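You operate a simulated robot arm through the tools that you are given. There is no shell and no other tool.

The job below is to be done with a simulated robot arm. You get a single attempt, and the scene is never put back.

JOB
Clear the stopped note counter, reject its notes and count the yellow notes.
Fine: work at the side desk; the notes in the stacker go in the REJECT tray; leave UV on and the counted notes in the stacker with the count showing.

Only the result counts: the job must be done as asked and must still hold three seconds after the hand-in. Knocking over, shifting, dropping, spilling or breaking anything else fails it.

ROBOT AND FRAMES
A 7-joint arm with a two-finger parallel gripper, fixed in place. Base frame: the origin is at the foot of the arm, x ahead of it, y to its left, z up; the work surface is at about z = 750. Readings come in mm, rad, newtons and seconds.
Its first joint turns from -2.304 to 2.304 rad. Payload 3.91 kg.
The tool frame sits at the grasp point between the pads (the TCP): z along the fingers, y along the line on which they close. The tips reach 30 mm beyond it. The gripper opens to 110 mm. The fingers are 20 mm wide and 10 mm thick; the gripper's body (48 by 112 mm) begins 55 mm behind the TCP.
Orientation is told as [roll, pitch, yaw] about the base's x, y, z axes, in that order, counted from this pose: with the fingers straight down and closing along the base's y, the tool's x points along the base's -x, its y along +y and its z along -z.

CONTROLS
- The arm moves only by the tool nudge_tool. Its argument "motion" is a list that holds one entry, the list of rows, each a list of 7 numbers: the shift along the tool's x, y, z in mm, then the turn, a rotation vector about the tool's x, y, z in rad, then the gripper command, from -1 (fully open) to 1 (shut), values between in proportion. In form: [[[dx, dy, dz, wx, wy, wz, claw], ...]]. A call has 1 to 20 rows; each row shifts and turns the commanded pose from where the row before left it, along the tool's axes as they then stand. Each row takes 0.2 s and may step no farther than 50 mm and 0.15 rad from the row before; otherwise, or with a gripper value out of range, the whole call is refused. A pose out of reach is approached as far as the arm can. The call stops where the force on the tool passes 40 N (or 10 N more than at its start, if that is more) or the arm is blocked; 0.2 s more then pass. The fingers move at their own pace (about 108 mm/s each) and stop on an object; they squeeze with about 38 N. The grip force told is the motor's: it shows also when the fingers shut on nothing. Time passes only in rows, and 0.2 s behind the last, so rows that do not move let the fingers close. It gives the time, the measured TCP pose, the force on the tool (base axes), the opening and the grip force at its end, in the units of the frame above (readings bear some noise), with the torque about the TCP (base axes, N m) and any sound that the robot's microphone picked up.
- Cameras (640 x 400 px; columns grow to the right, rows downward): "scene" is fixed at [50.2, 651, 1315.1]; the picture's right is [0.40, -0.92, 0.00], its down [-0.45, -0.20, -0.87] and it looks along [0.80, 0.35, -0.49] (base axes); focal length 214 px, centre (320, 200). "wrist" rides on the gripper at [72, 17, -103] in the tool frame; the picture's right is [-0.23, 0.97, 0.00], its down [-0.76, -0.18, -0.62] and it looks along [-0.61, -0.14, 0.78] (tool axes); focal length 222 px, centre (320, 200). There is no depth. A picture from a camera that has moved, and an enlarged one, comes with that camera's place and axes in the base frame and with its lens.
- camera(camera): a new picture of that camera. The clock stands still meanwhile.
- zoom(camera, box): a new picture of the part [left, top, right, bottom] of that camera's present view, enlarged. The clock stands still meanwhile.
- job_done(): hands the job in; it is judged then, once.

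Nothing tells you positions but the pictures and the camera data. Unless the task says otherwise, let go and move clear before handing in.

The tools are called after "Call:" by a JSON object that holds its "method" and its "body". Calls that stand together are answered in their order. nudge_tool: Moves the arm, as the interface text tells. Its arguments: {"type":"object","properties":{"motion":{"type":"array"}},"required":["motion"]} The other tools are called the same way: camera (camera) takes a picture; zoom (camera, box) takes an enlarged picture of a part of a camera's view; job_done () hands the job in.

At the start:

```text
clock: 0.0
eef_pos: [258.3, 676.1, 1207.4]
tcp_rot: [-0.002, 0.001, 0.002]
force: [-0.3, 0.6, -0.5]
wrist_torque: [0.02, 0.03, 0.0]
grip_width: 109.7
grasp_force: 0.0
```

scene: 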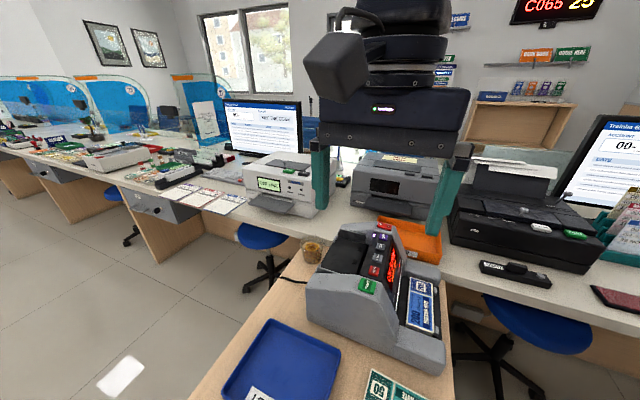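
wrist: 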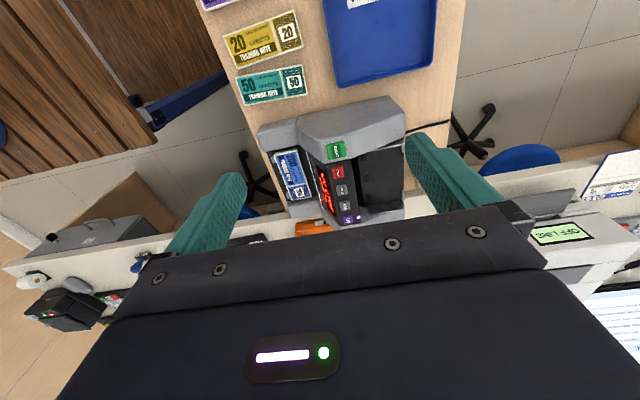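

I see a side desk with a grey note counter, a blue tray, and packs of coloured notes; I'll take closer looks before moving anything.

Call:
{"method": "zoom", "body": {"camera": "scene", "box": [280, 200, 460, 400]}}

Call:
{"method": "zoom", "body": {"camera": "wrist", "box": [200, 0, 460, 240]}}

Call:
{"method": "zoom", "body": {"camera": "wrist", "box": [250, 80, 420, 240]}}

Call:
{"method": "zoom", "body": {"camera": "scene", "box": [180, 300, 460, 400]}}

```text
2.00 times, centred on (370, 300) of scene
camera zoom: at [50.2, 651.0, 1315.1], right [0.4, -0.92, 0.0], down [-0.45, -0.2, -0.87], along [0.8, 0.35, -0.49], focal length 429 px, centre (220, 0)
```

zoom: 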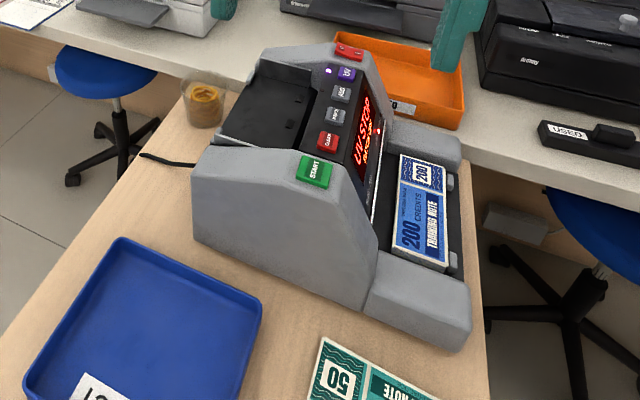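

```text
1.67 times, centred on (330, 120) of wrist
camera zoom: at [185.3, 693.1, 1310.8], right [0.23, 0.97, 0.0], down [0.76, -0.18, 0.62], along [0.61, -0.14, -0.78], focal length 370 px, centre (303, 333)
```

zoom: 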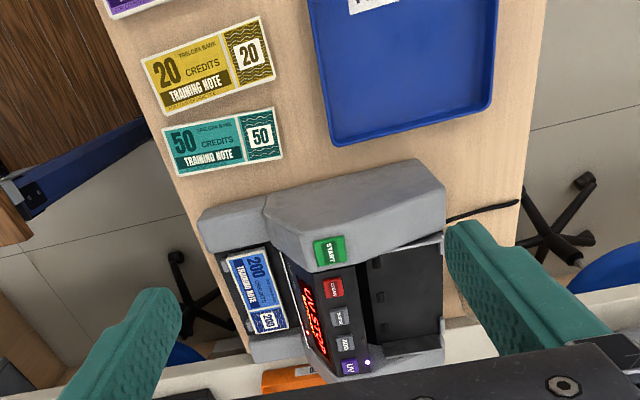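

```text
2.50 times, centred on (335, 160) of wrist
camera zoom: at [185.3, 693.1, 1310.8], right [0.23, 0.97, 0.0], down [0.76, -0.18, 0.62], along [0.61, -0.14, -0.78], focal length 555 px, centre (282, 300)
```

zoom: 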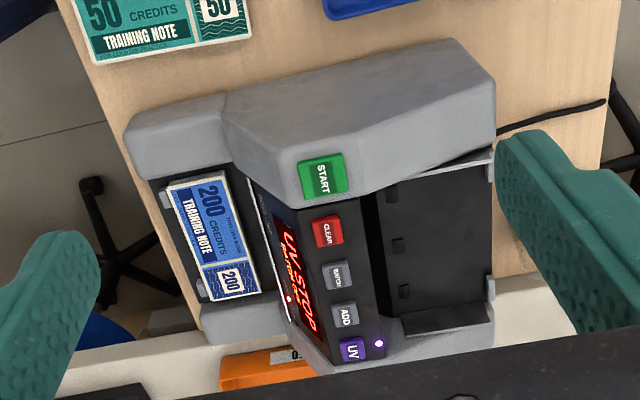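

```text
2.29 times, centred on (320, 350) of scene
camera zoom: at [50.2, 651.0, 1315.1], right [0.4, -0.92, 0.0], down [-0.45, -0.2, -0.87], along [0.8, 0.35, -0.49], focal length 490 px, centre (320, -143)
```

zoom: 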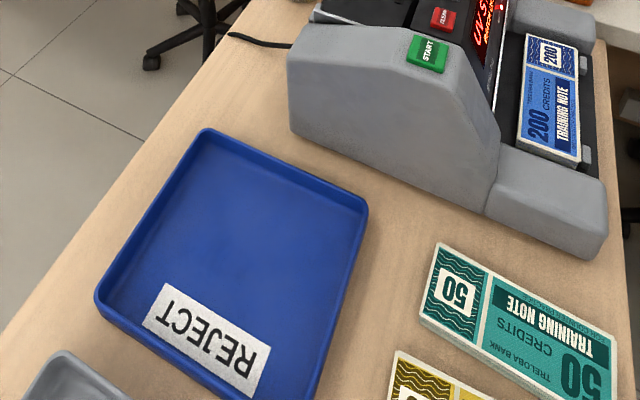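

The stopped machine stands near (365, 680) with its display and stacker facing -y; I'll read the display and the rest of the desk before moving.

Call:
{"method": "zoom", "body": {"camera": "wrist", "box": [305, 130, 369, 230]}}

Call:
{"method": "zoom", "body": {"camera": "scene", "box": [350, 215, 420, 290]}}

Call:
{"method": "zoom", "body": {"camera": "wrist", "box": [190, 0, 330, 110]}}

```text
4.00 times, centred on (337, 180) of wrist
camera zoom: at [185.3, 693.1, 1310.8], right [0.23, 0.97, 0.0], down [0.76, -0.18, 0.62], along [0.61, -0.14, -0.78], focal length 888 px, centre (252, 280)
```

zoom: 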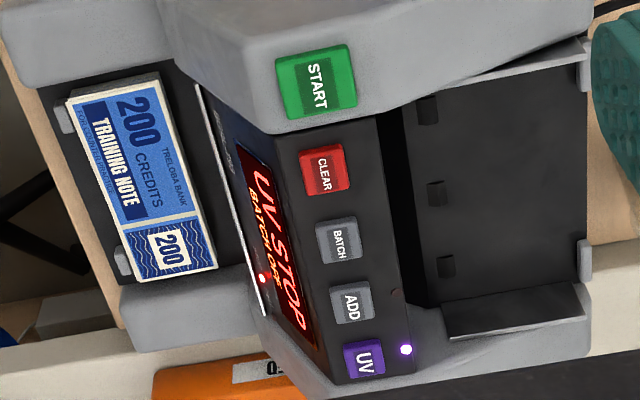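

```text
5.33 times, centred on (385, 252) of scene
camera zoom: at [50.2, 651.0, 1315.1], right [0.4, -0.92, 0.0], down [-0.45, -0.2, -0.87], along [0.8, 0.35, -0.49], focal length 1144 px, centre (-27, -80)
```

zoom: 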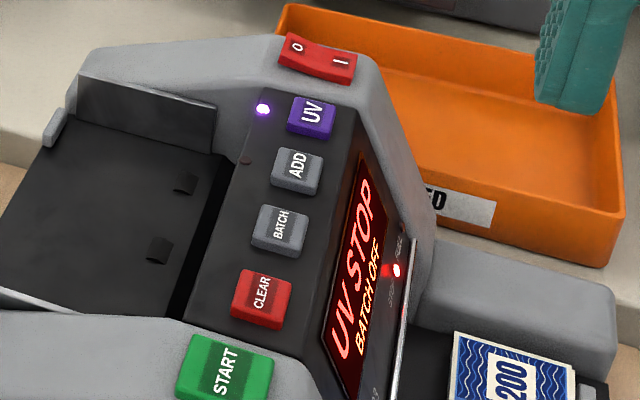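

```text
3.64 times, centred on (260, 55) of wrist
camera zoom: at [185.3, 693.1, 1310.8], right [0.23, 0.97, 0.0], down [0.76, -0.18, 0.62], along [0.61, -0.14, -0.78], focal length 808 px, centre (538, 727)
```

zoom: 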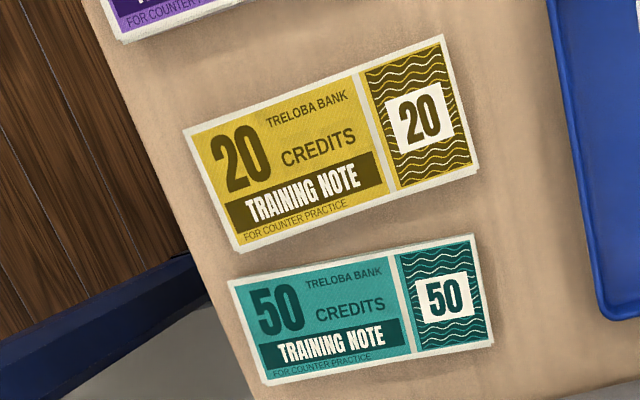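

The CLEAR button triangulates to about (420, 676, 932), START to (369, 681, 941), the 200-note stack to about (505, 539, 773), and the yellow stack lies near (190, 574) on the desk. I'll descend a little for closer views.

Call:
{"method": "nudge_tool", "body": {"motion": [[[0, 0, 40, 0, 0, 0, -1], [0, 0, 40, 0, 0, 0, -1], [0, 0, 20, 0, 0, 0, -1], [0, 0, 0, 0, 0, 0, -1]]]}}

Call:
{"method": "camera", "body": {"camera": "wrist"}}

Call:
{"method": "zoom", "body": {"camera": "wrist", "box": [240, 50, 440, 200]}}

```text
clock: 1.0
eef_pos: [255.6, 674.7, 1107.6]
tcp_rot: [0.0, 0.0, -0.001]
force: [-1.5, -0.2, 0.2]
wrist_torque: [-0.01, 0.0, 0.0]
grip_width: 110.2
grasp_force: 0.2
```

```text
taken
camera wrist: at [184.2, 691.3, 1211.3], right [0.23, 0.97, 0.0], down [0.76, -0.18, 0.62], along [0.61, -0.14, -0.78], focal length 222 px, centre (320, 200)
```

wrist: 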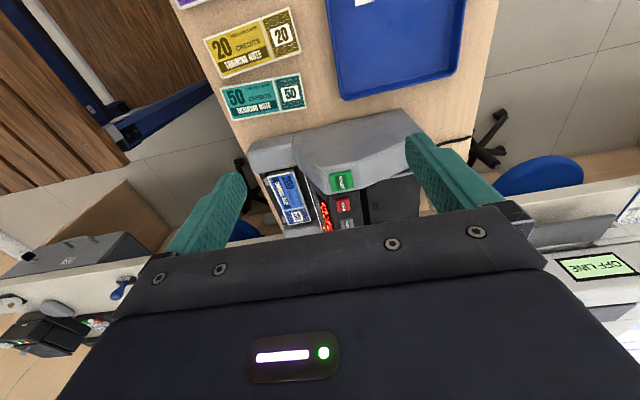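

```text
2.67 times, centred on (340, 125) of wrist
camera zoom: at [184.2, 691.3, 1211.3], right [0.23, 0.97, 0.0], down [0.76, -0.18, 0.62], along [0.61, -0.14, -0.78], focal length 592 px, centre (267, 400)
```

zoom: 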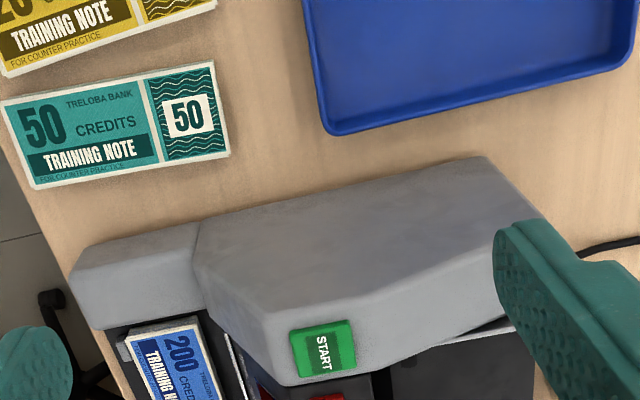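

The gripper body hides the near field, so I'll move up and ahead to look down on the stacker, panel and hopper.

Call:
{"method": "nudge_tool", "body": {"motion": [[[-40, -10, -25, 0, 0, 0, -1], [-40, -10, -25, 0, 0, 0, -1], [-40, -10, -25, 0, 0, 0, -1], [-40, -10, 0, 0, 0, 0, -1], [0, 0, 0, 0, 0, 0, -1]]]}}

Call:
{"method": "camera", "body": {"camera": "wrist"}}

Call:
{"method": "zoom", "body": {"camera": "wrist", "box": [200, 20, 460, 190]}}

Call:
{"method": "zoom", "body": {"camera": "scene", "box": [280, 200, 460, 400]}}

```text
clock: 2.2
eef_pos: [415.8, 635.6, 1183.5]
tcp_rot: [-0.001, 0.0, 0.0]
force: [-0.1, -0.2, -0.2]
wrist_torque: [-0.03, -0.02, -0.01]
grip_width: 110.1
grasp_force: 0.1
```

```text
taken
camera wrist: at [344.3, 651.6, 1287.4], right [0.23, 0.97, 0.0], down [0.76, -0.18, 0.62], along [0.61, -0.14, -0.78], focal length 222 px, centre (320, 200)
```

wrist: 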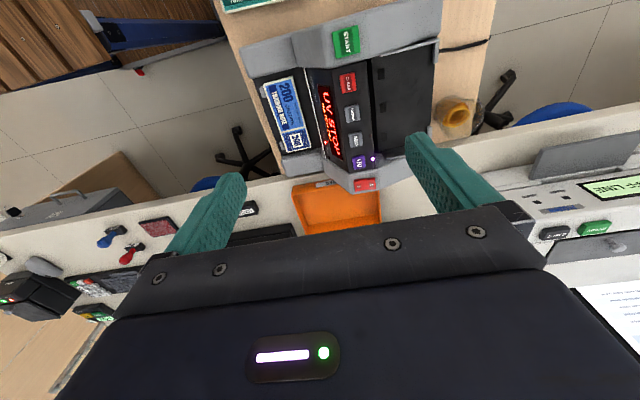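

```text
2.35 times, centred on (330, 105) of wrist
camera zoom: at [344.3, 651.6, 1287.4], right [0.23, 0.97, 0.0], down [0.76, -0.18, 0.62], along [0.61, -0.14, -0.78], focal length 523 px, centre (296, 424)
```

zoom: 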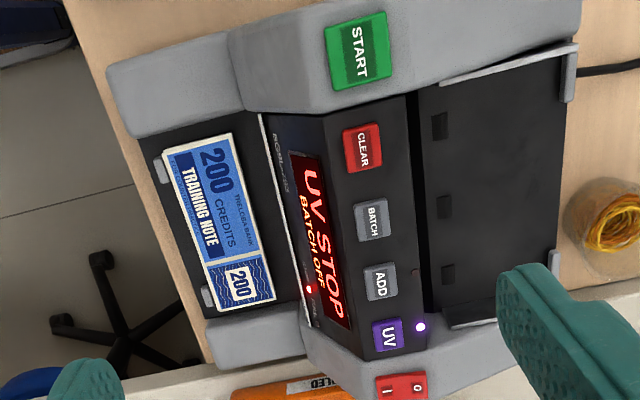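

```text
2.00 times, centred on (370, 300) of scene
camera zoom: at [50.2, 651.0, 1315.1], right [0.4, -0.92, 0.0], down [-0.45, -0.2, -0.87], along [0.8, 0.35, -0.49], focal length 429 px, centre (220, 0)
```

zoom: 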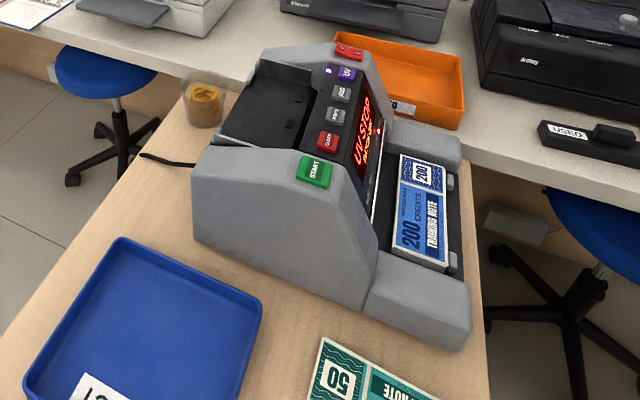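

I now have a near-vertical view: the blue stack's top is at about z=803, centred near (487, 551), and the CLEAR button is at (420, 676, 932). I'll close the fingers and hover just above CLEAR.

Call:
{"method": "nudge_tool", "body": {"motion": [[[-4, 20, 40, 0, 0, 0, 1], [0, 20, 40, 0, 0, 0, 1], [0, 0, 40, 0, 0, 0, 1], [0, 0, 40, 0, 0, 0, 1], [0, 0, 30, 0, 0, 0, 1], [0, 0, 0, 0, 0, 0, 1], [0, 0, 0, 0, 0, 0, 1]]]}}

Call:
{"method": "camera", "body": {"camera": "wrist"}}

Call:
{"method": "zoom", "body": {"camera": "scene", "box": [320, 190, 440, 310]}}

```text
clock: 3.8
eef_pos: [422.5, 675.8, 994.7]
tcp_rot: [-0.001, 0.0, 0.002]
force: [-0.6, -0.8, -0.4]
wrist_torque: [0.01, 0.04, -0.04]
grip_width: 0.0
grasp_force: 37.4
```

```text
taken
camera wrist: at [350.4, 692.4, 1097.9], right [0.23, 0.97, 0.0], down [0.76, -0.18, 0.62], along [0.61, -0.14, -0.78], focal length 222 px, centre (320, 200)
```

wrist: 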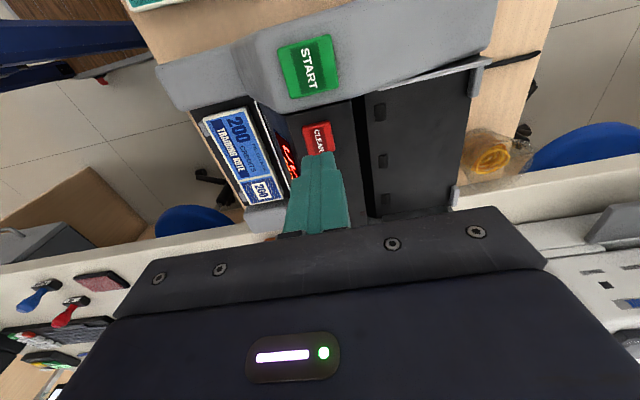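

```text
3.33 times, centred on (380, 250) of scene
camera zoom: at [50.2, 651.0, 1315.1], right [0.4, -0.92, 0.0], down [-0.45, -0.2, -0.87], along [0.8, 0.35, -0.49], focal length 715 px, centre (120, 33)
```

zoom: 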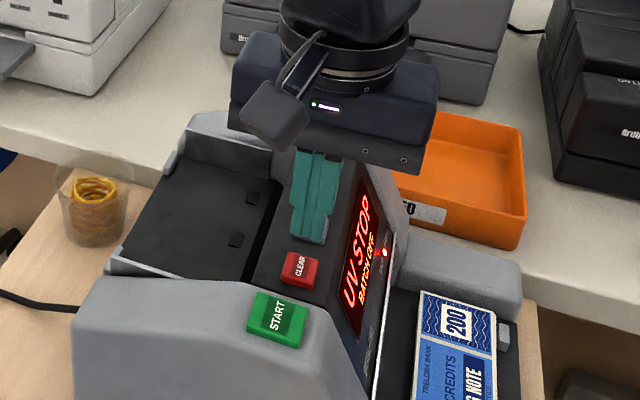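

The closed fingertips are right over CLEAR, about 33 mm above it. I'll lower gently until the button yields and watch for sound.

Call:
{"method": "nudge_tool", "body": {"motion": [[[2, -1, 15, 0, 0, 0, 1], [0, 0, 12, 0, 0, 0, 1], [0, 0, 3, 0, 0, 0, 1], [0, 0, 2, 0, 0, 0, 1], [0, 0, 2, 0, 0, 0, 1]]]}}

Call:
{"method": "zoom", "body": {"camera": "scene", "box": [320, 190, 440, 310]}}

```text
clock: 5.0
eef_pos: [419.5, 675.0, 960.0]
tcp_rot: [0.001, 0.0, 0.003]
force: [-5.2, -6.2, 16.2]
wrist_torque: [-0.19, 0.11, -0.02]
grip_width: 0.0
grasp_force: 37.5
heard: click
```

```text
3.33 times, centred on (380, 250) of scene
camera zoom: at [50.2, 651.0, 1315.1], right [0.4, -0.92, 0.0], down [-0.45, -0.2, -0.87], along [0.8, 0.35, -0.49], focal length 715 px, centre (120, 33)
```

zoom: 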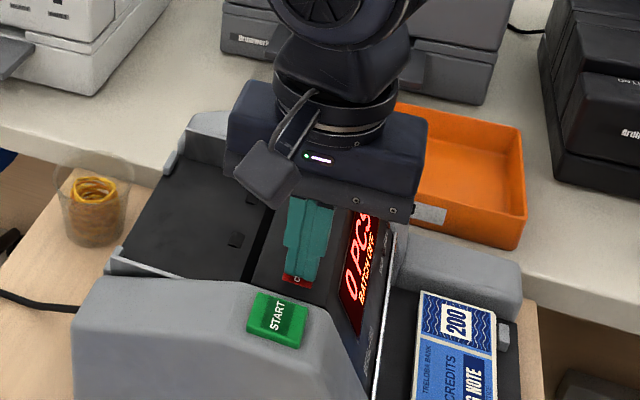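

The click sounded and the display now reads 0 PCS. I'll lift away and move above the stacker to take out the blue notes.

Call:
{"method": "nudge_tool", "body": {"motion": [[[0, 0, -20, 0, 0, 0, 1], [0, 0, -40, 0, 0, 0, 1], [0, -15, -40, 0, 0, 0, 0], [-22, -36, 0, 0, 0, 0, -0.6], [-22, -36, 0, 0, 0, 0, -0.6], [-23, -37, 0, 0, 0, 0, -0.6], [0, 0, 0, 0, 0, 0, -0.6]]]}}

Call:
{"method": "camera", "body": {"camera": "wrist"}}

Call:
{"method": "zoom", "body": {"camera": "wrist", "box": [200, 40, 400, 200]}}

Call:
{"method": "zoom", "body": {"camera": "scene", "box": [370, 230, 470, 350]}}

```text
clock: 6.6
eef_pos: [488.4, 553.3, 1058.1]
tcp_rot: [0.001, 0.001, 0.001]
force: [-0.2, -0.2, 0.9]
wrist_torque: [0.0, 0.0, -0.03]
grip_width: 87.9
grasp_force: 0.1
```

```text
taken
camera wrist: at [415.3, 568.6, 1162.6], right [0.23, 0.97, 0.0], down [0.76, -0.18, 0.62], along [0.61, -0.14, -0.78], focal length 222 px, centre (320, 200)
```

wrist: 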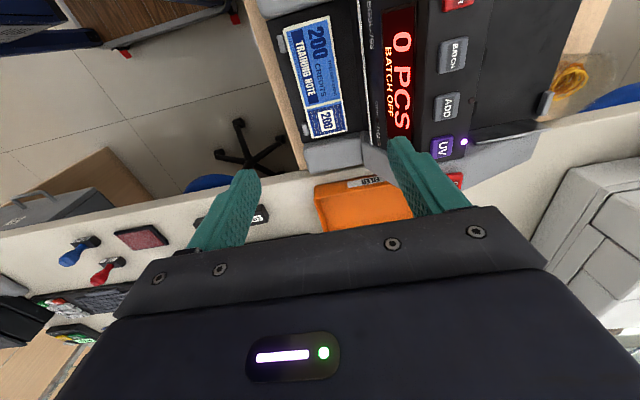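

```text
2.50 times, centred on (300, 120) of wrist
camera zoom: at [415.3, 568.6, 1162.6], right [0.23, 0.97, 0.0], down [0.76, -0.18, 0.62], along [0.61, -0.14, -0.78], focal length 555 px, centre (370, 400)
```

zoom: 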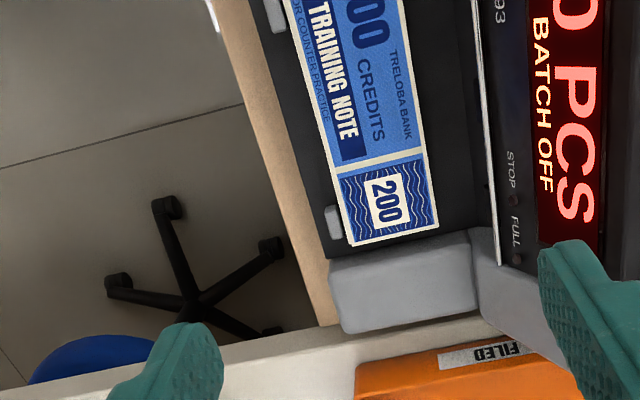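

```text
3.33 times, centred on (420, 290) of scene
camera zoom: at [50.2, 651.0, 1315.1], right [0.4, -0.92, 0.0], down [-0.45, -0.2, -0.87], along [0.8, 0.35, -0.49], focal length 715 px, centre (-13, -100)
```

zoom: 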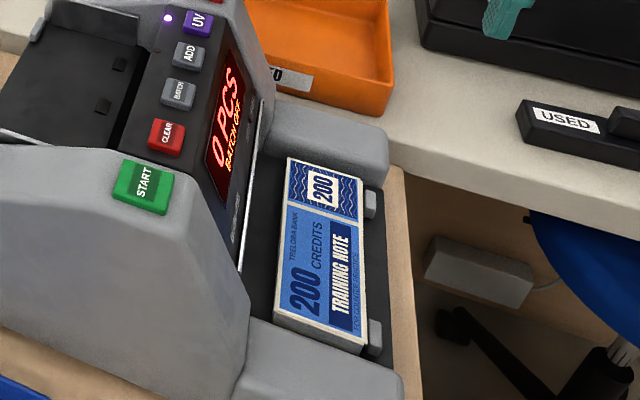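

The blue stack's top is at z≈806, about 10 mm thick, centred near (486, 551). I'll descend with fingers opened to ~80 mm straddling its width, tips stopping just above the stacker floor.

Call:
{"method": "nudge_tool", "body": {"motion": [[[2, -2, 40, 0, 0, 0, -0.45], [0, 0, 40, 0, 0, 0, -0.45], [0, 0, 40, 0, 0, 0, -0.45], [0, 0, 40, 0, 0, 0, -0.45], [0, 0, 35, 0, 0, 0, -0.45], [0, 0, 10, 0, 0, 0, -0.45], [0, 0, 0, 0, 0, 0, -0.45]]]}}

Call:
{"method": "zoom", "body": {"camera": "scene", "box": [370, 230, 470, 350]}}

Call:
{"method": "camera", "body": {"camera": "wrist"}}

```text
clock: 8.2
eef_pos: [484.1, 552.3, 852.8]
tcp_rot: [0.001, 0.001, -0.001]
force: [0.0, -0.7, -1.3]
wrist_torque: [0.03, -0.03, 0.04]
grip_width: 79.8
grasp_force: 0.0
```

```text
3.33 times, centred on (420, 290) of scene
camera zoom: at [50.2, 651.0, 1315.1], right [0.4, -0.92, 0.0], down [-0.45, -0.2, -0.87], along [0.8, 0.35, -0.49], focal length 715 px, centre (-13, -100)
```

zoom: 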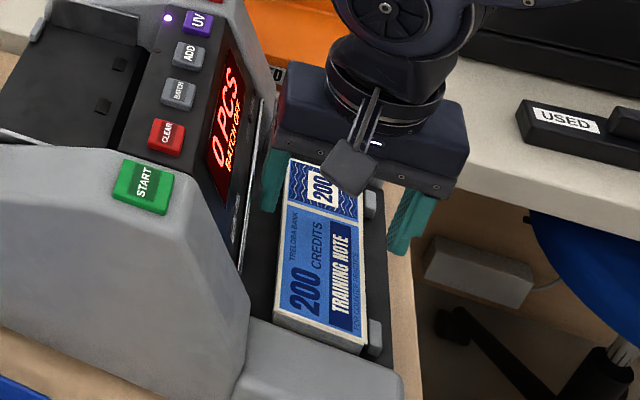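

```text
taken
camera wrist: at [412.4, 567.2, 957.4], right [0.23, 0.97, 0.0], down [0.76, -0.18, 0.62], along [0.61, -0.14, -0.78], focal length 222 px, centre (320, 200)
```

wrist: 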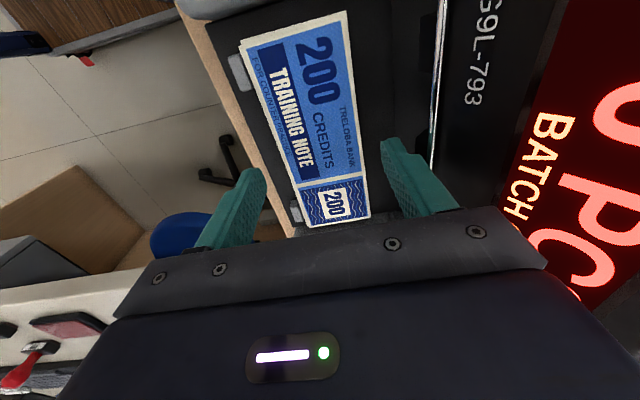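

The fingers straddle the notes with room on both sides. I'll lower to the stack and close.

Call:
{"method": "nudge_tool", "body": {"motion": [[[0, 0, 12, 0, 0, 0, -0.45], [0, 0, 8, 0, 0, 0, -0.45], [0, 0, 3, 0, 0, 0, -0.45], [0, 0, 1, 0, 0, 0, -0.45]]]}}

Call:
{"method": "camera", "body": {"camera": "wrist"}}

Call:
{"method": "zoom", "body": {"camera": "scene", "box": [370, 230, 470, 350]}}

```text
clock: 9.2
eef_pos: [484.1, 549.0, 829.4]
tcp_rot: [0.0, -0.002, 0.003]
force: [0.6, -0.7, -0.2]
wrist_torque: [0.0, 0.0, -0.02]
grip_width: 79.8
grasp_force: 0.0
```

```text
taken
camera wrist: at [412.3, 566.0, 933.2], right [0.23, 0.97, 0.0], down [0.76, -0.18, 0.62], along [0.61, -0.14, -0.78], focal length 222 px, centre (320, 200)
```

wrist: 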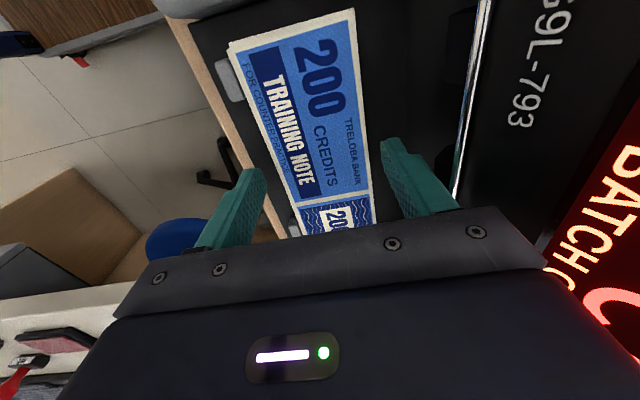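

```text
3.33 times, centred on (420, 290) of scene
camera zoom: at [50.2, 651.0, 1315.1], right [0.4, -0.92, 0.0], down [-0.45, -0.2, -0.87], along [0.8, 0.35, -0.49], focal length 715 px, centre (-13, -100)
```

zoom: 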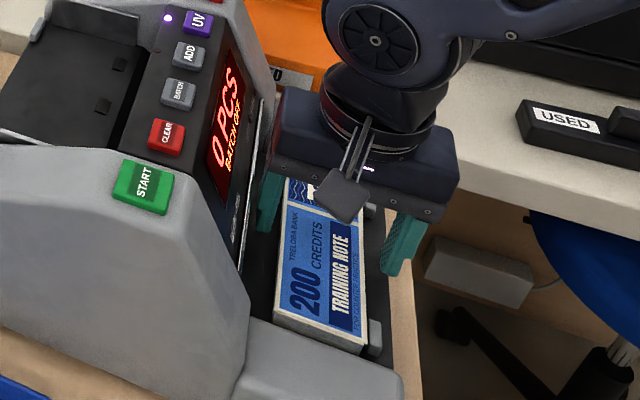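

Call:
{"method": "nudge_tool", "body": {"motion": [[[0, 0, 1, 0, 0, 0, -0.45], [0, 0, 1, 0, 0, 0, -0.45], [0, 0, 0, 0, 0, 0, -0.45]]]}}

```text
clock: 10.0
eef_pos: [483.8, 550.3, 827.6]
tcp_rot: [0.0, 0.0, 0.003]
force: [-0.1, 0.5, 0.2]
wrist_torque: [0.0, 0.01, -0.03]
grip_width: 79.4
grasp_force: 0.1
```

No contact with the floor yet, and the tips are beside the stack. I'll close on it slowly now.

Call:
{"method": "nudge_tool", "body": {"motion": [[[0, 0, 0, 0, 0, 0, 0], [0, 0, 0, 0, 0, 0, 1], [0, 0, 0, 0, 0, 0, 1], [0, 0, 0, 0, 0, 0, 1]]]}}

Call:
{"method": "camera", "body": {"camera": "wrist"}}

Call:
{"method": "zoom", "body": {"camera": "scene", "box": [370, 230, 470, 350]}}

```text
clock: 11.0
eef_pos: [483.6, 550.6, 827.4]
tcp_rot: [-0.002, 0.0, 0.002]
force: [0.7, 0.3, 1.7]
wrist_torque: [-0.03, -0.04, -0.01]
grip_width: 58.8
grasp_force: 38.6
```

```text
taken
camera wrist: at [412.0, 565.9, 931.2], right [0.23, 0.97, 0.0], down [0.76, -0.18, 0.62], along [0.61, -0.14, -0.78], focal length 222 px, centre (320, 200)
```

wrist: 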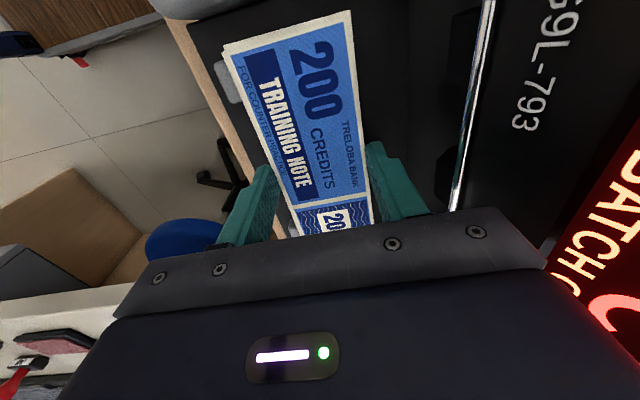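

```text
3.33 times, centred on (420, 290) of scene
camera zoom: at [50.2, 651.0, 1315.1], right [0.4, -0.92, 0.0], down [-0.45, -0.2, -0.87], along [0.8, 0.35, -0.49], focal length 715 px, centre (-13, -100)
```

zoom: 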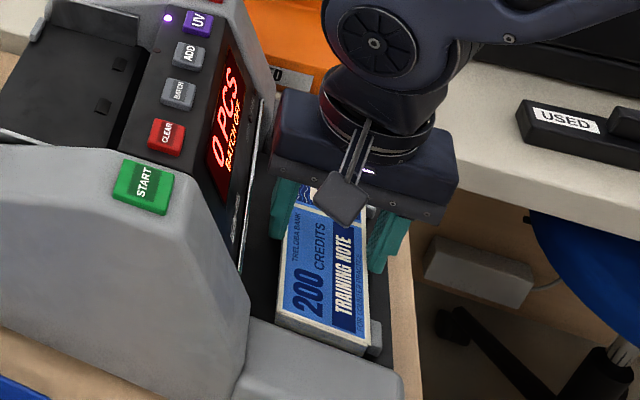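

The stack is gripped at 58.8 mm. I'll lift it straight up and check it's held.

Call:
{"method": "nudge_tool", "body": {"motion": [[[0, 0, -5, 0, 0, 0, 1], [0, 0, -10, 0, 0, 0, 1], [0, 0, -20, 0, 0, 0, 1], [0, 0, -30, 0, 0, 0, 1], [0, 0, -30, 0, 0, 0, 1], [0, 0, -30, 0, 0, 0, 1], [0, 0, -30, 0, 0, 0, 1], [0, 0, -30, 0, 0, 0, 1], [0, 0, -30, 0, 0, 0, 1], [0, 0, 0, 0, 0, 0, 1]]]}}

Call:
{"method": "camera", "body": {"camera": "wrist"}}

Call:
{"method": "camera", "body": {"camera": "scene"}}

```text
clock: 13.2
eef_pos: [484.7, 550.7, 1040.2]
tcp_rot: [0.0, 0.002, 0.0]
force: [0.5, 0.9, -0.7]
wrist_torque: [0.01, -0.02, 0.01]
grip_width: 59.2
grasp_force: 38.1
```

```text
taken
camera wrist: at [412.9, 566.6, 1144.5], right [0.23, 0.97, 0.0], down [0.76, -0.18, 0.62], along [0.61, -0.14, -0.78], focal length 222 px, centre (320, 200)
```

wrist: 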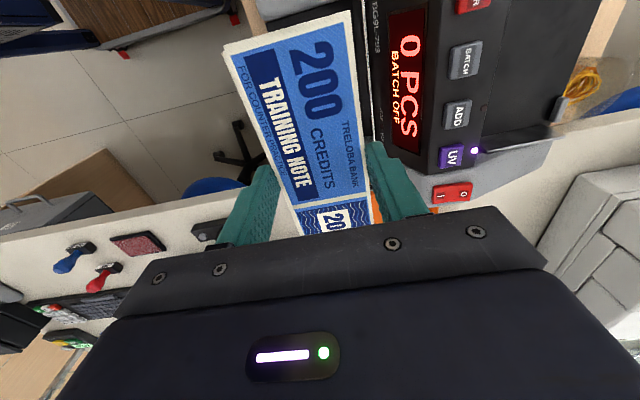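

```text
taken
```

scene: 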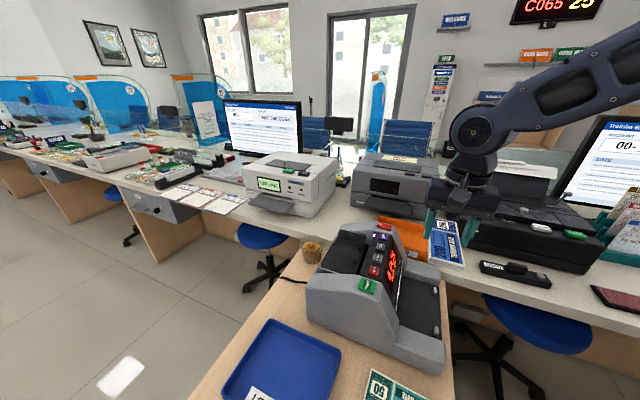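

The stacker is empty and the stack is firmly held. I'll carry it high over to the REJECT tray, and turn it so its long side lies along the tray's longer (y) direction.

Call:
{"method": "nudge_tool", "body": {"motion": [[[30, 29, -5, 0, 0, 0, 1], [33, 32, 0, 0, 0, 0, 1], [33, 32, 0, 0, 0, 0, 1], [33, 32, 0, 0, 0, 0, 1], [33, 32, 0, 0, 0, 0, 1], [33, 32, 0, 0, 0, 0, 1], [33, 32, 0, 0, 0, 0, 1], [33, 32, 0, 0, 0, 0, 1], [0, 0, 0, 0, 0, -0.142, 1], [0, 0, 0, 0, 0, -0.142, 1], [0, 0, 0, 0, 0, -0.142, 1], [0, 0, 0, 0, 0, -0.142, 1], [0, 0, 0, 0, 0, 0, 1]]]}}

Call:
{"method": "camera", "body": {"camera": "wrist"}}

Call:
{"method": "camera", "body": {"camera": "scene"}}

```text
clock: 16.0
eef_pos: [223.2, 802.3, 1046.4]
tcp_rot: [0.0, -0.001, 0.571]
force: [-0.1, -0.1, -0.3]
wrist_torque: [0.02, -0.01, 0.0]
grip_width: 59.1
grasp_force: 37.6
```

```text
taken
camera wrist: at [153.8, 777.7, 1150.6], right [-0.34, 0.94, 0.0], down [0.74, 0.26, 0.62], along [0.59, 0.21, -0.78], focal length 222 px, centre (320, 200)
```

wrist: 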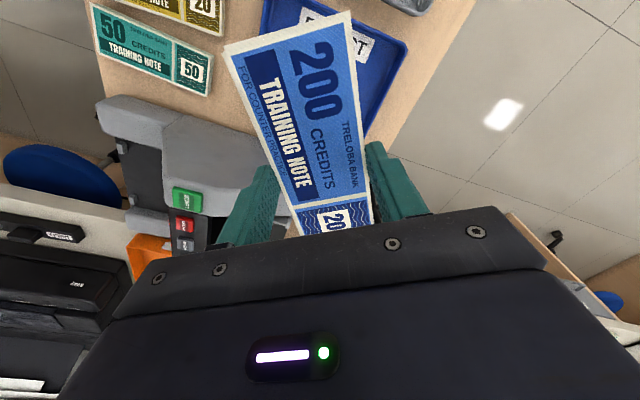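

```text
taken
```

scene: 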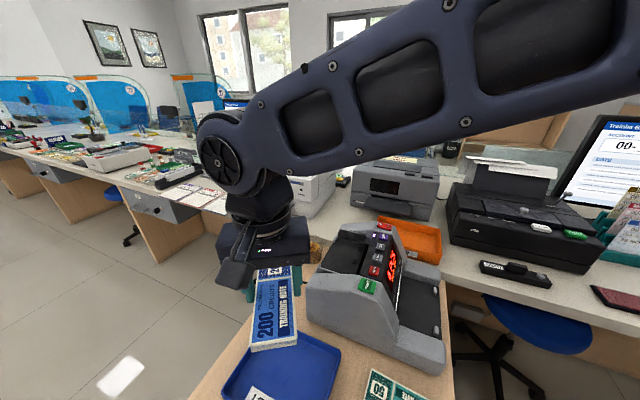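

The tray spans roughly x 137–302, y 700–905, so I'm right over its centre. I'll finish the turn and look again before lowering.

Call:
{"method": "nudge_tool", "body": {"motion": [[[0, 0, 0, 0, 0, -0.143, 1], [0, 0, 0, 0, 0, -0.143, 1], [0, 0, 0, 0, 0, -0.143, 1], [0, 0, 0, 0, 0, -0.143, 1], [0, 0, 0, 0, 0, -0.143, 1], [0, 0, 0, 0, 0, -0.143, 1], [0, 0, 0, 0, 0, -0.142, 1], [0, 0, 40, 0, 0, 0, 1], [0, 0, 40, 0, 0, 0, 1], [0, 0, 40, 0, 0, 0, 1], [0, 0, 40, 0, 0, 0, 1], [0, 0, 0, 0, 0, 0, 1]]]}}

Call:
{"method": "camera", "body": {"camera": "wrist"}}

Call:
{"method": "zoom", "body": {"camera": "scene", "box": [180, 220, 400, 400]}}

```text
clock: 18.6
eef_pos: [224.9, 803.4, 887.5]
tcp_rot: [0.001, 0.0, 1.569]
force: [-0.2, -0.1, 0.1]
wrist_torque: [0.0, 0.02, -0.02]
grip_width: 58.8
grasp_force: 37.8
```

```text
taken
camera wrist: at [208.4, 729.7, 990.6], right [-0.97, 0.23, 0.0], down [0.18, 0.76, 0.62], along [0.14, 0.61, -0.78], focal length 222 px, centre (320, 200)
```

wrist: 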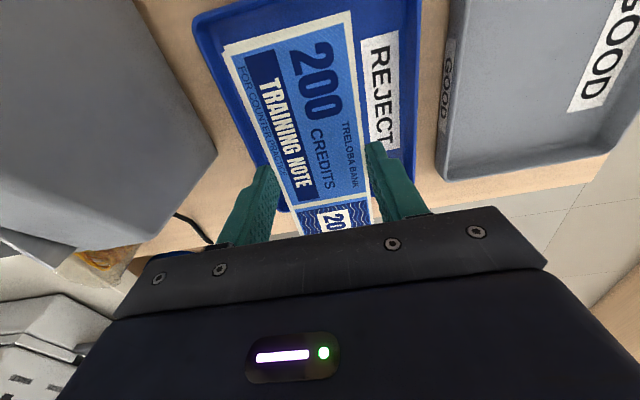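

```text
2.22 times, centred on (290, 310) of scene
camera zoom: at [50.2, 651.0, 1315.1], right [0.4, -0.92, 0.0], down [-0.45, -0.2, -0.87], along [0.8, 0.35, -0.49], focal length 477 px, centre (387, -44)
```

zoom: 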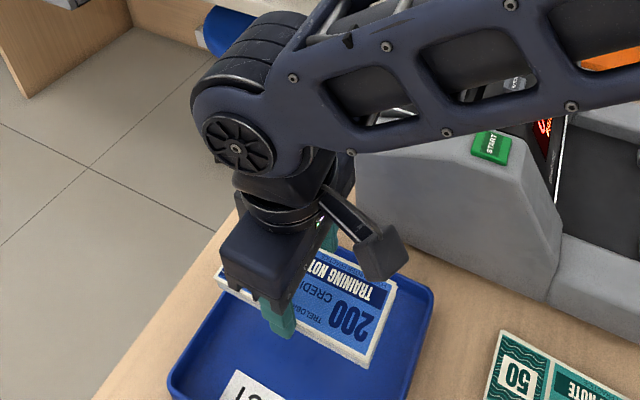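

The notes are centred over the tray with about 15–25 mm margin at each end. I'll lower gently toward the tray floor.

Call:
{"method": "nudge_tool", "body": {"motion": [[[0, 4, 30, 0, 0, 0, 1], [0, 0, 30, 0, 0, 0, 1], [0, 0, 20, 0, 0, 0, 1], [0, 0, 10, 0, 0, 0, 1], [0, 0, 3, 0, 0, 0, 1], [0, 0, 2, 0, 0, 0, 1]]]}}

Call:
{"method": "camera", "body": {"camera": "wrist"}}

Call:
{"method": "zoom", "body": {"camera": "scene", "box": [220, 280, 360, 400]}}

```text
clock: 20.0
eef_pos: [219.1, 802.1, 791.3]
tcp_rot: [0.001, 0.0, 1.569]
force: [0.2, 0.9, -1.2]
wrist_torque: [-0.03, -0.02, 0.0]
grip_width: 58.7
grasp_force: 38.2
```

```text
taken
camera wrist: at [202.4, 729.6, 895.5], right [-0.97, 0.23, 0.0], down [0.18, 0.76, 0.62], along [0.14, 0.61, -0.78], focal length 222 px, centre (320, 200)
```

wrist: 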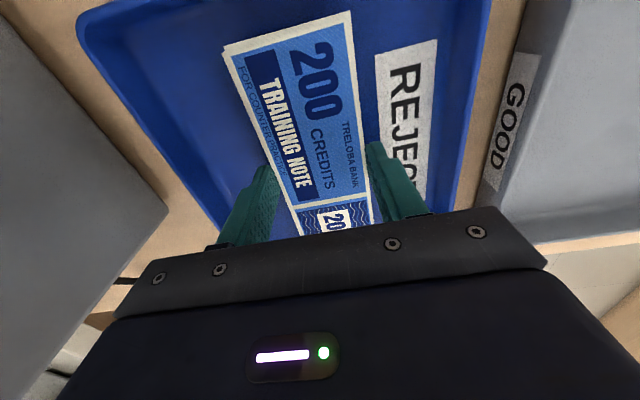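

```text
3.33 times, centred on (290, 340) of scene
camera zoom: at [50.2, 651.0, 1315.1], right [0.4, -0.92, 0.0], down [-0.45, -0.2, -0.87], along [0.8, 0.35, -0.49], focal length 715 px, centre (420, -267)
```

zoom: 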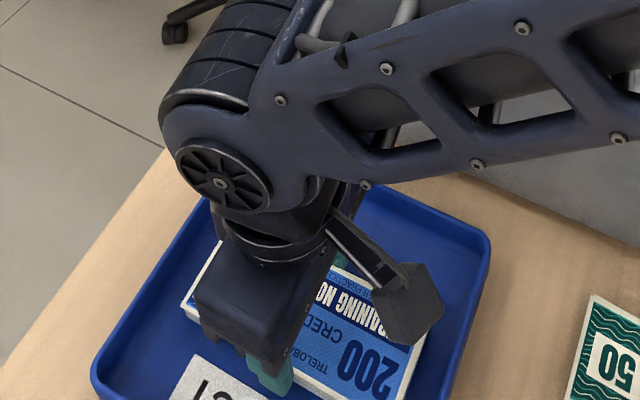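

Call:
{"method": "nudge_tool", "body": {"motion": [[[0, 0, 1, 0, 0, 0, 1], [0, 0, 1, 0, 0, 0, 1], [0, 0, 1, 0, 0, 0, 1], [0, 0, 1, 0, 0, 0, 1], [0, 0, 0, 0, 0, 0, 1]]]}}

```text
clock: 21.4
eef_pos: [218.1, 804.1, 790.9]
tcp_rot: [0.001, -0.005, 1.57]
force: [0.2, 0.6, 10.1]
wrist_torque: [-0.21, -0.03, 0.01]
grip_width: 59.1
grasp_force: 38.2
stopped in row 5: the force on the tool passed its limit at 41 N (the readings are from after the stop); the commanded pose is now the measured one
```

The stack touches the tray floor now. I'll open the fingers partway and rise straight up.

Call:
{"method": "nudge_tool", "body": {"motion": [[[0, 0, -1, 0, 0, 0, 1], [0, 0, 0, 0, 0, 0, -0.3], [0, 0, 0, 0, 0, 0, -0.45], [0, 0, 0, 0, 0, 0, -0.45], [0, 0, -20, 0, 0, 0, -0.45], [0, 0, -40, 0, 0, 0, -0.45], [0, 0, -40, 0, 0, 0, -0.45], [0, 0, -40, 0, 0, 0, -0.45], [0, 0, -40, 0, 0, 0, -0.45], [0, 0, 0, 0, 0, 0, -0.45]]]}}

Call:
{"method": "camera", "body": {"camera": "wrist"}}

Call:
{"method": "camera", "body": {"camera": "scene"}}

```text
clock: 23.6
eef_pos: [220.2, 805.7, 972.3]
tcp_rot: [-0.001, -0.004, 1.57]
force: [-0.6, -0.2, -0.6]
wrist_torque: [0.0, -0.02, 0.02]
grip_width: 79.8
grasp_force: 0.0
```

```text
taken
camera wrist: at [204.2, 731.7, 1075.5], right [-0.97, 0.23, 0.0], down [0.18, 0.76, 0.63], along [0.14, 0.61, -0.78], focal length 222 px, centre (320, 200)
```

wrist: 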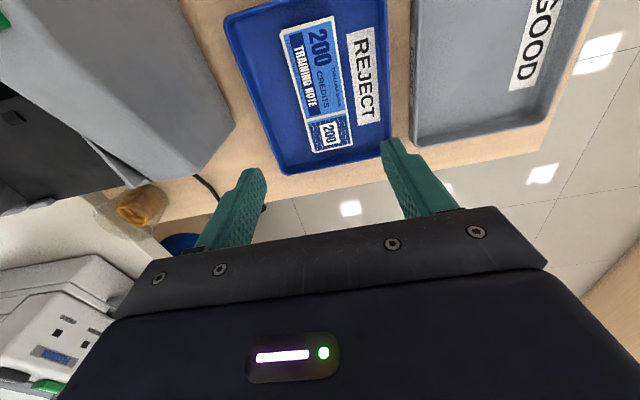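

```text
taken
```

scene: 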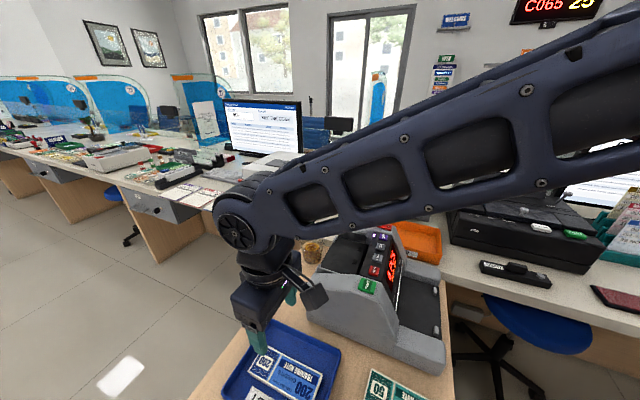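

The blue notes lie flat in the REJECT tray. Next I'll move over the yellow stack on the desk.

Call:
{"method": "nudge_tool", "body": {"motion": [[[38, 5, -5, 0, 0, 0, -0.45], [38, 5, -5, 0, 0, 0, -0.45], [38, 5, 0, 0, 0, 0, -0.45], [38, 5, 0, 0, 0, 0, -0.45], [38, 5, 0, 0, 0, 0, -0.45], [40, 5, 0, 0, 0, 0, -0.45], [0, 0, 0, 0, 0, 0, -0.45]]]}}

Call:
{"method": "camera", "body": {"camera": "wrist"}}

Call:
{"method": "zoom", "body": {"camera": "wrist", "box": [220, 0, 440, 160]}}

Call:
{"method": "camera", "body": {"camera": "scene"}}

```text
clock: 25.2
eef_pos: [187.4, 572.8, 982.5]
tcp_rot: [-0.001, -0.003, 1.568]
force: [0.0, 0.5, -0.2]
wrist_torque: [-0.01, 0.01, 0.01]
grip_width: 80.0
grasp_force: 0.0
```

```text
taken
camera wrist: at [170.6, 500.2, 1084.4], right [-0.97, 0.23, 0.0], down [0.18, 0.76, 0.63], along [0.14, 0.61, -0.78], focal length 222 px, centre (320, 200)
```

wrist: 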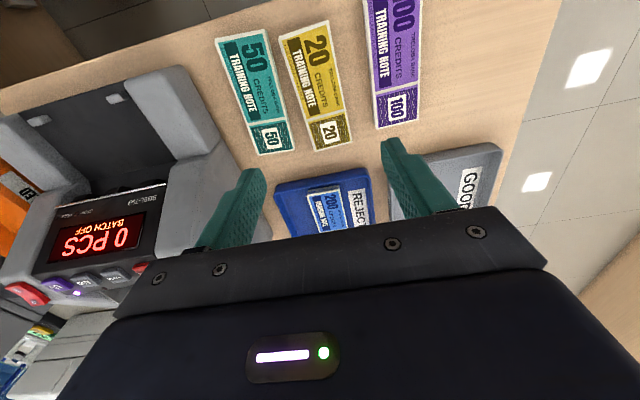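

```text
2.50 times, centred on (330, 80) of wrist
camera zoom: at [170.6, 500.2, 1084.4], right [-0.97, 0.23, 0.0], down [0.18, 0.76, 0.63], along [0.14, 0.61, -0.78], focal length 555 px, centre (295, 500)
```

zoom: 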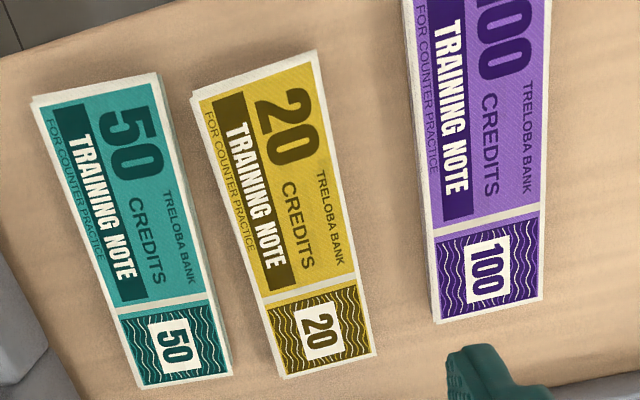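

```text
taken
```

scene: 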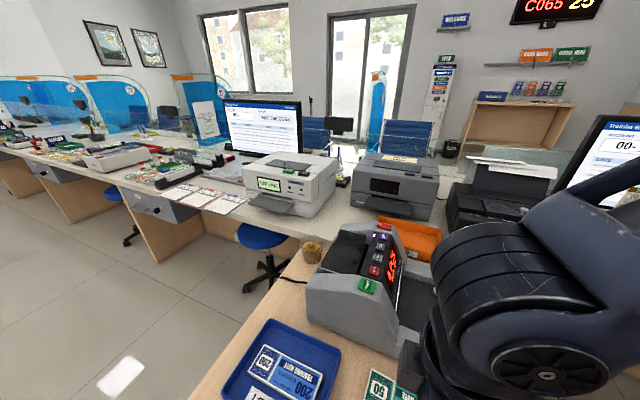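

The yellow stack is centred near (187.5, 578), turned about 3° from the y axis, with ~22 mm of gap to the teal notes and ~38 mm to the purple ones. I'll align, set the opening to 72 mm and lower to just above it.

Call:
{"method": "nudge_tool", "body": {"motion": [[[-5, 0, 0, 0, 0, -0.052, -0.31], [0, 0, 40, 0, 0, 0, -0.31], [0, 0, 40, 0, 0, 0, -0.31], [0, 0, 40, 0, 0, 0, -0.31], [0, 0, 30, 0, 0, 0, -0.31], [0, 0, 10, 0, 0, 0, -0.31], [0, 0, 0, 0, 0, 0, -0.31]]]}}

Call:
{"method": "camera", "body": {"camera": "wrist"}}

Call:
{"method": "zoom", "body": {"camera": "wrist", "box": [200, 60, 440, 240]}}

```text
clock: 26.8
eef_pos: [187.6, 577.8, 821.0]
tcp_rot: [0.001, -0.003, 1.622]
force: [-0.4, 0.2, 0.2]
wrist_torque: [0.01, -0.01, 0.01]
grip_width: 72.1
grasp_force: 0.1
```

```text
taken
camera wrist: at [175.1, 504.0, 923.8], right [-0.98, 0.18, 0.0], down [0.14, 0.77, 0.63], along [0.11, 0.62, -0.78], focal length 222 px, centre (320, 200)
```

wrist: 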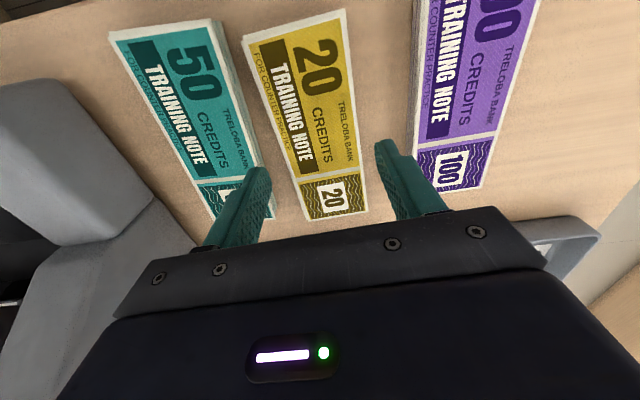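

```text
2.22 times, centred on (320, 150) of wrist
camera zoom: at [175.1, 504.0, 923.8], right [-0.98, 0.18, 0.0], down [0.14, 0.77, 0.63], along [0.11, 0.62, -0.78], focal length 494 px, centre (320, 311)
```

zoom: 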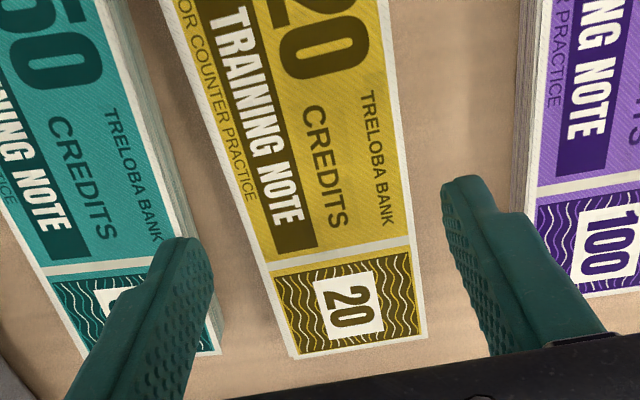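

The fingers line up on either side of the yellow stack with about 10 mm clearance to the teal notes. I'll lower toward the desk.

Call:
{"method": "nudge_tool", "body": {"motion": [[[0, 0, 20, 0, 0, 0, -0.31], [0, 0, 10, 0, 0, 0, -0.31], [0, 0, 4, 0, 0, 0, -0.31], [0, 0, 2, 0, 0, 0, -0.31], [0, 0, 0, 0, 0, 0, -0.31]]]}}

Call:
{"method": "zoom", "body": {"camera": "wrist", "box": [200, 60, 440, 240]}}

```text
clock: 28.0
eef_pos: [187.7, 578.4, 785.1]
tcp_rot: [0.002, -0.004, 1.621]
force: [-1.0, -0.1, -0.5]
wrist_torque: [-0.05, 0.01, 0.02]
grip_width: 72.1
grasp_force: 0.0
```

```text
2.22 times, centred on (320, 150) of wrist
camera zoom: at [174.8, 504.5, 888.0], right [-0.98, 0.18, 0.0], down [0.14, 0.77, 0.63], along [0.11, 0.62, -0.78], focal length 494 px, centre (320, 311)
```

zoom: 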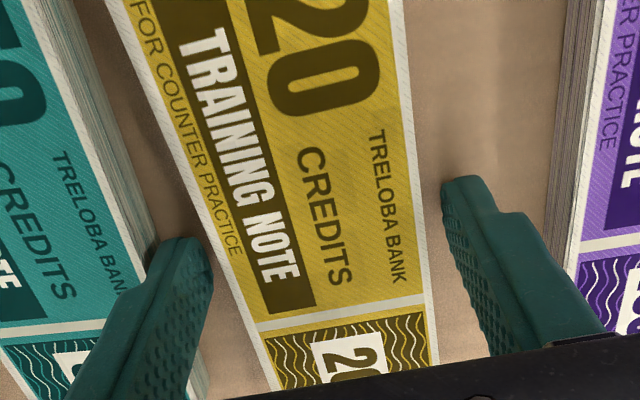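

Call:
{"method": "nudge_tool", "body": {"motion": [[[0, 0, 1, 0, 0, 0, -0.31], [0, 0, 0, 0, 0, 0, 0], [0, 0, 0, 0, 0, 0, 1], [0, 0, 0, 0, 0, 0, 1], [0, 0, 0, 0, 0, 0, 1]]]}}

Call:
{"method": "camera", "body": {"camera": "wrist"}}

```text
clock: 29.2
eef_pos: [187.4, 577.3, 783.7]
tcp_rot: [0.0, -0.003, 1.621]
force: [0.8, -0.5, -0.8]
wrist_torque: [0.01, 0.04, -0.01]
grip_width: 59.1
grasp_force: 37.9
```

```text
taken
camera wrist: at [175.1, 504.0, 886.8], right [-0.98, 0.18, 0.0], down [0.14, 0.77, 0.63], along [0.11, 0.62, -0.78], focal length 222 px, centre (320, 200)
```

wrist: 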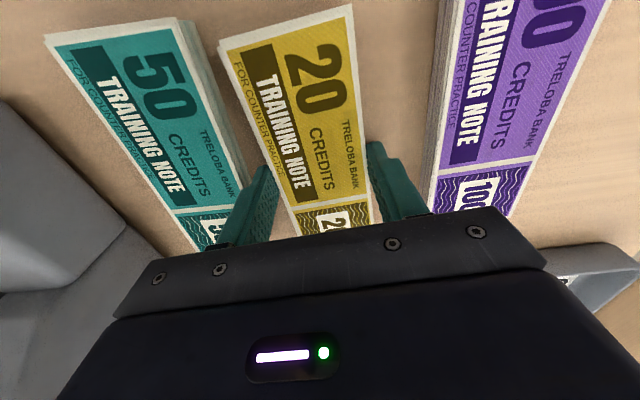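

The yellow stack is gripped (59.1 mm). I'll lift it straight up, turn it back to lie along x, and check.

Call:
{"method": "nudge_tool", "body": {"motion": [[[0, 0, -5, 0, 0, 0, 1], [0, 0, -15, 0, 0, 0, 1], [0, 0, -30, 0, 0, 0, 1], [0, 0, -40, 0, 0, 0, 1], [0, 0, -40, 0, 0, 0, 1], [0, 0, -45, 0, 0, 0, 1], [0, 0, -45, 0, 0, 0, 1], [0, 0, -45, 0, 0, 0, 1], [0, 0, -45, 0, 0, 0.135, 1], [0, 0, 0, 0, 0, 0.135, 1], [0, 0, 0, 0, 0, 0.135, 1], [0, 0, 0, 0, 0, 0.135, 1], [0, 0, 0, 0, 0, 0.135, 1], [0, 0, 0, 0, 0, 0.135, 1], [0, 0, 0, 0, 0, 0.135, 1], [0, 0, 0, 0, 0, 0.135, 1], [0, 0, 0, 0, 0, 0.135, 1], [0, 0, 0, 0, 0, 0.135, 1], [0, 0, 0, 0, 0, 0.135, 1], [0, 0, 0, 0, 0, 0.136, 1]]]}}

Call:
{"method": "camera", "body": {"camera": "wrist"}}

Call:
{"method": "camera", "body": {"camera": "scene"}}

```text
clock: 33.4
eef_pos: [188.6, 578.9, 1093.5]
tcp_rot: [0.003, 0.0, -0.001]
force: [0.4, 0.3, -0.4]
wrist_torque: [-0.01, -0.03, 0.0]
grip_width: 59.0
grasp_force: 38.2
```

```text
taken
camera wrist: at [116.4, 594.4, 1197.3], right [0.23, 0.97, 0.0], down [0.76, -0.18, 0.62], along [0.61, -0.14, -0.78], focal length 222 px, centre (320, 200)
```

wrist: 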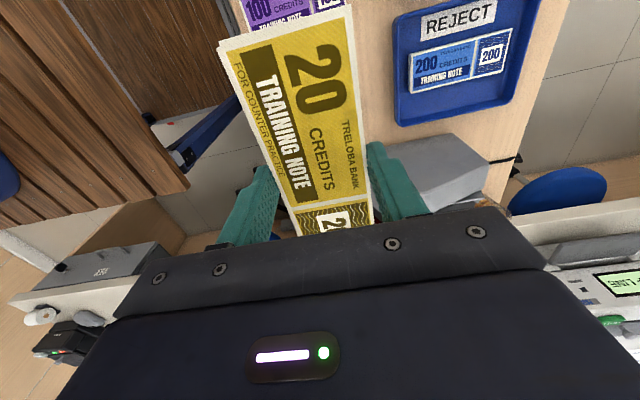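

```text
taken
```

scene: 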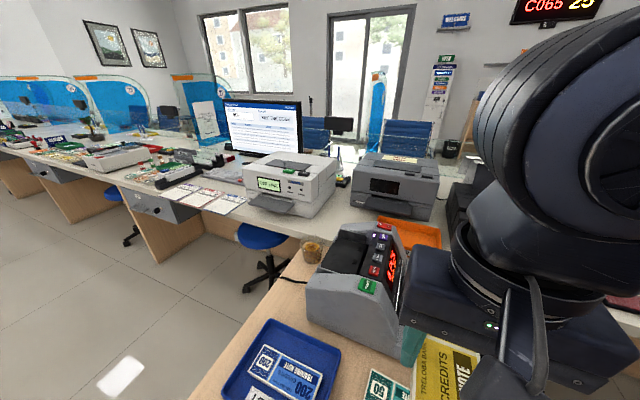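

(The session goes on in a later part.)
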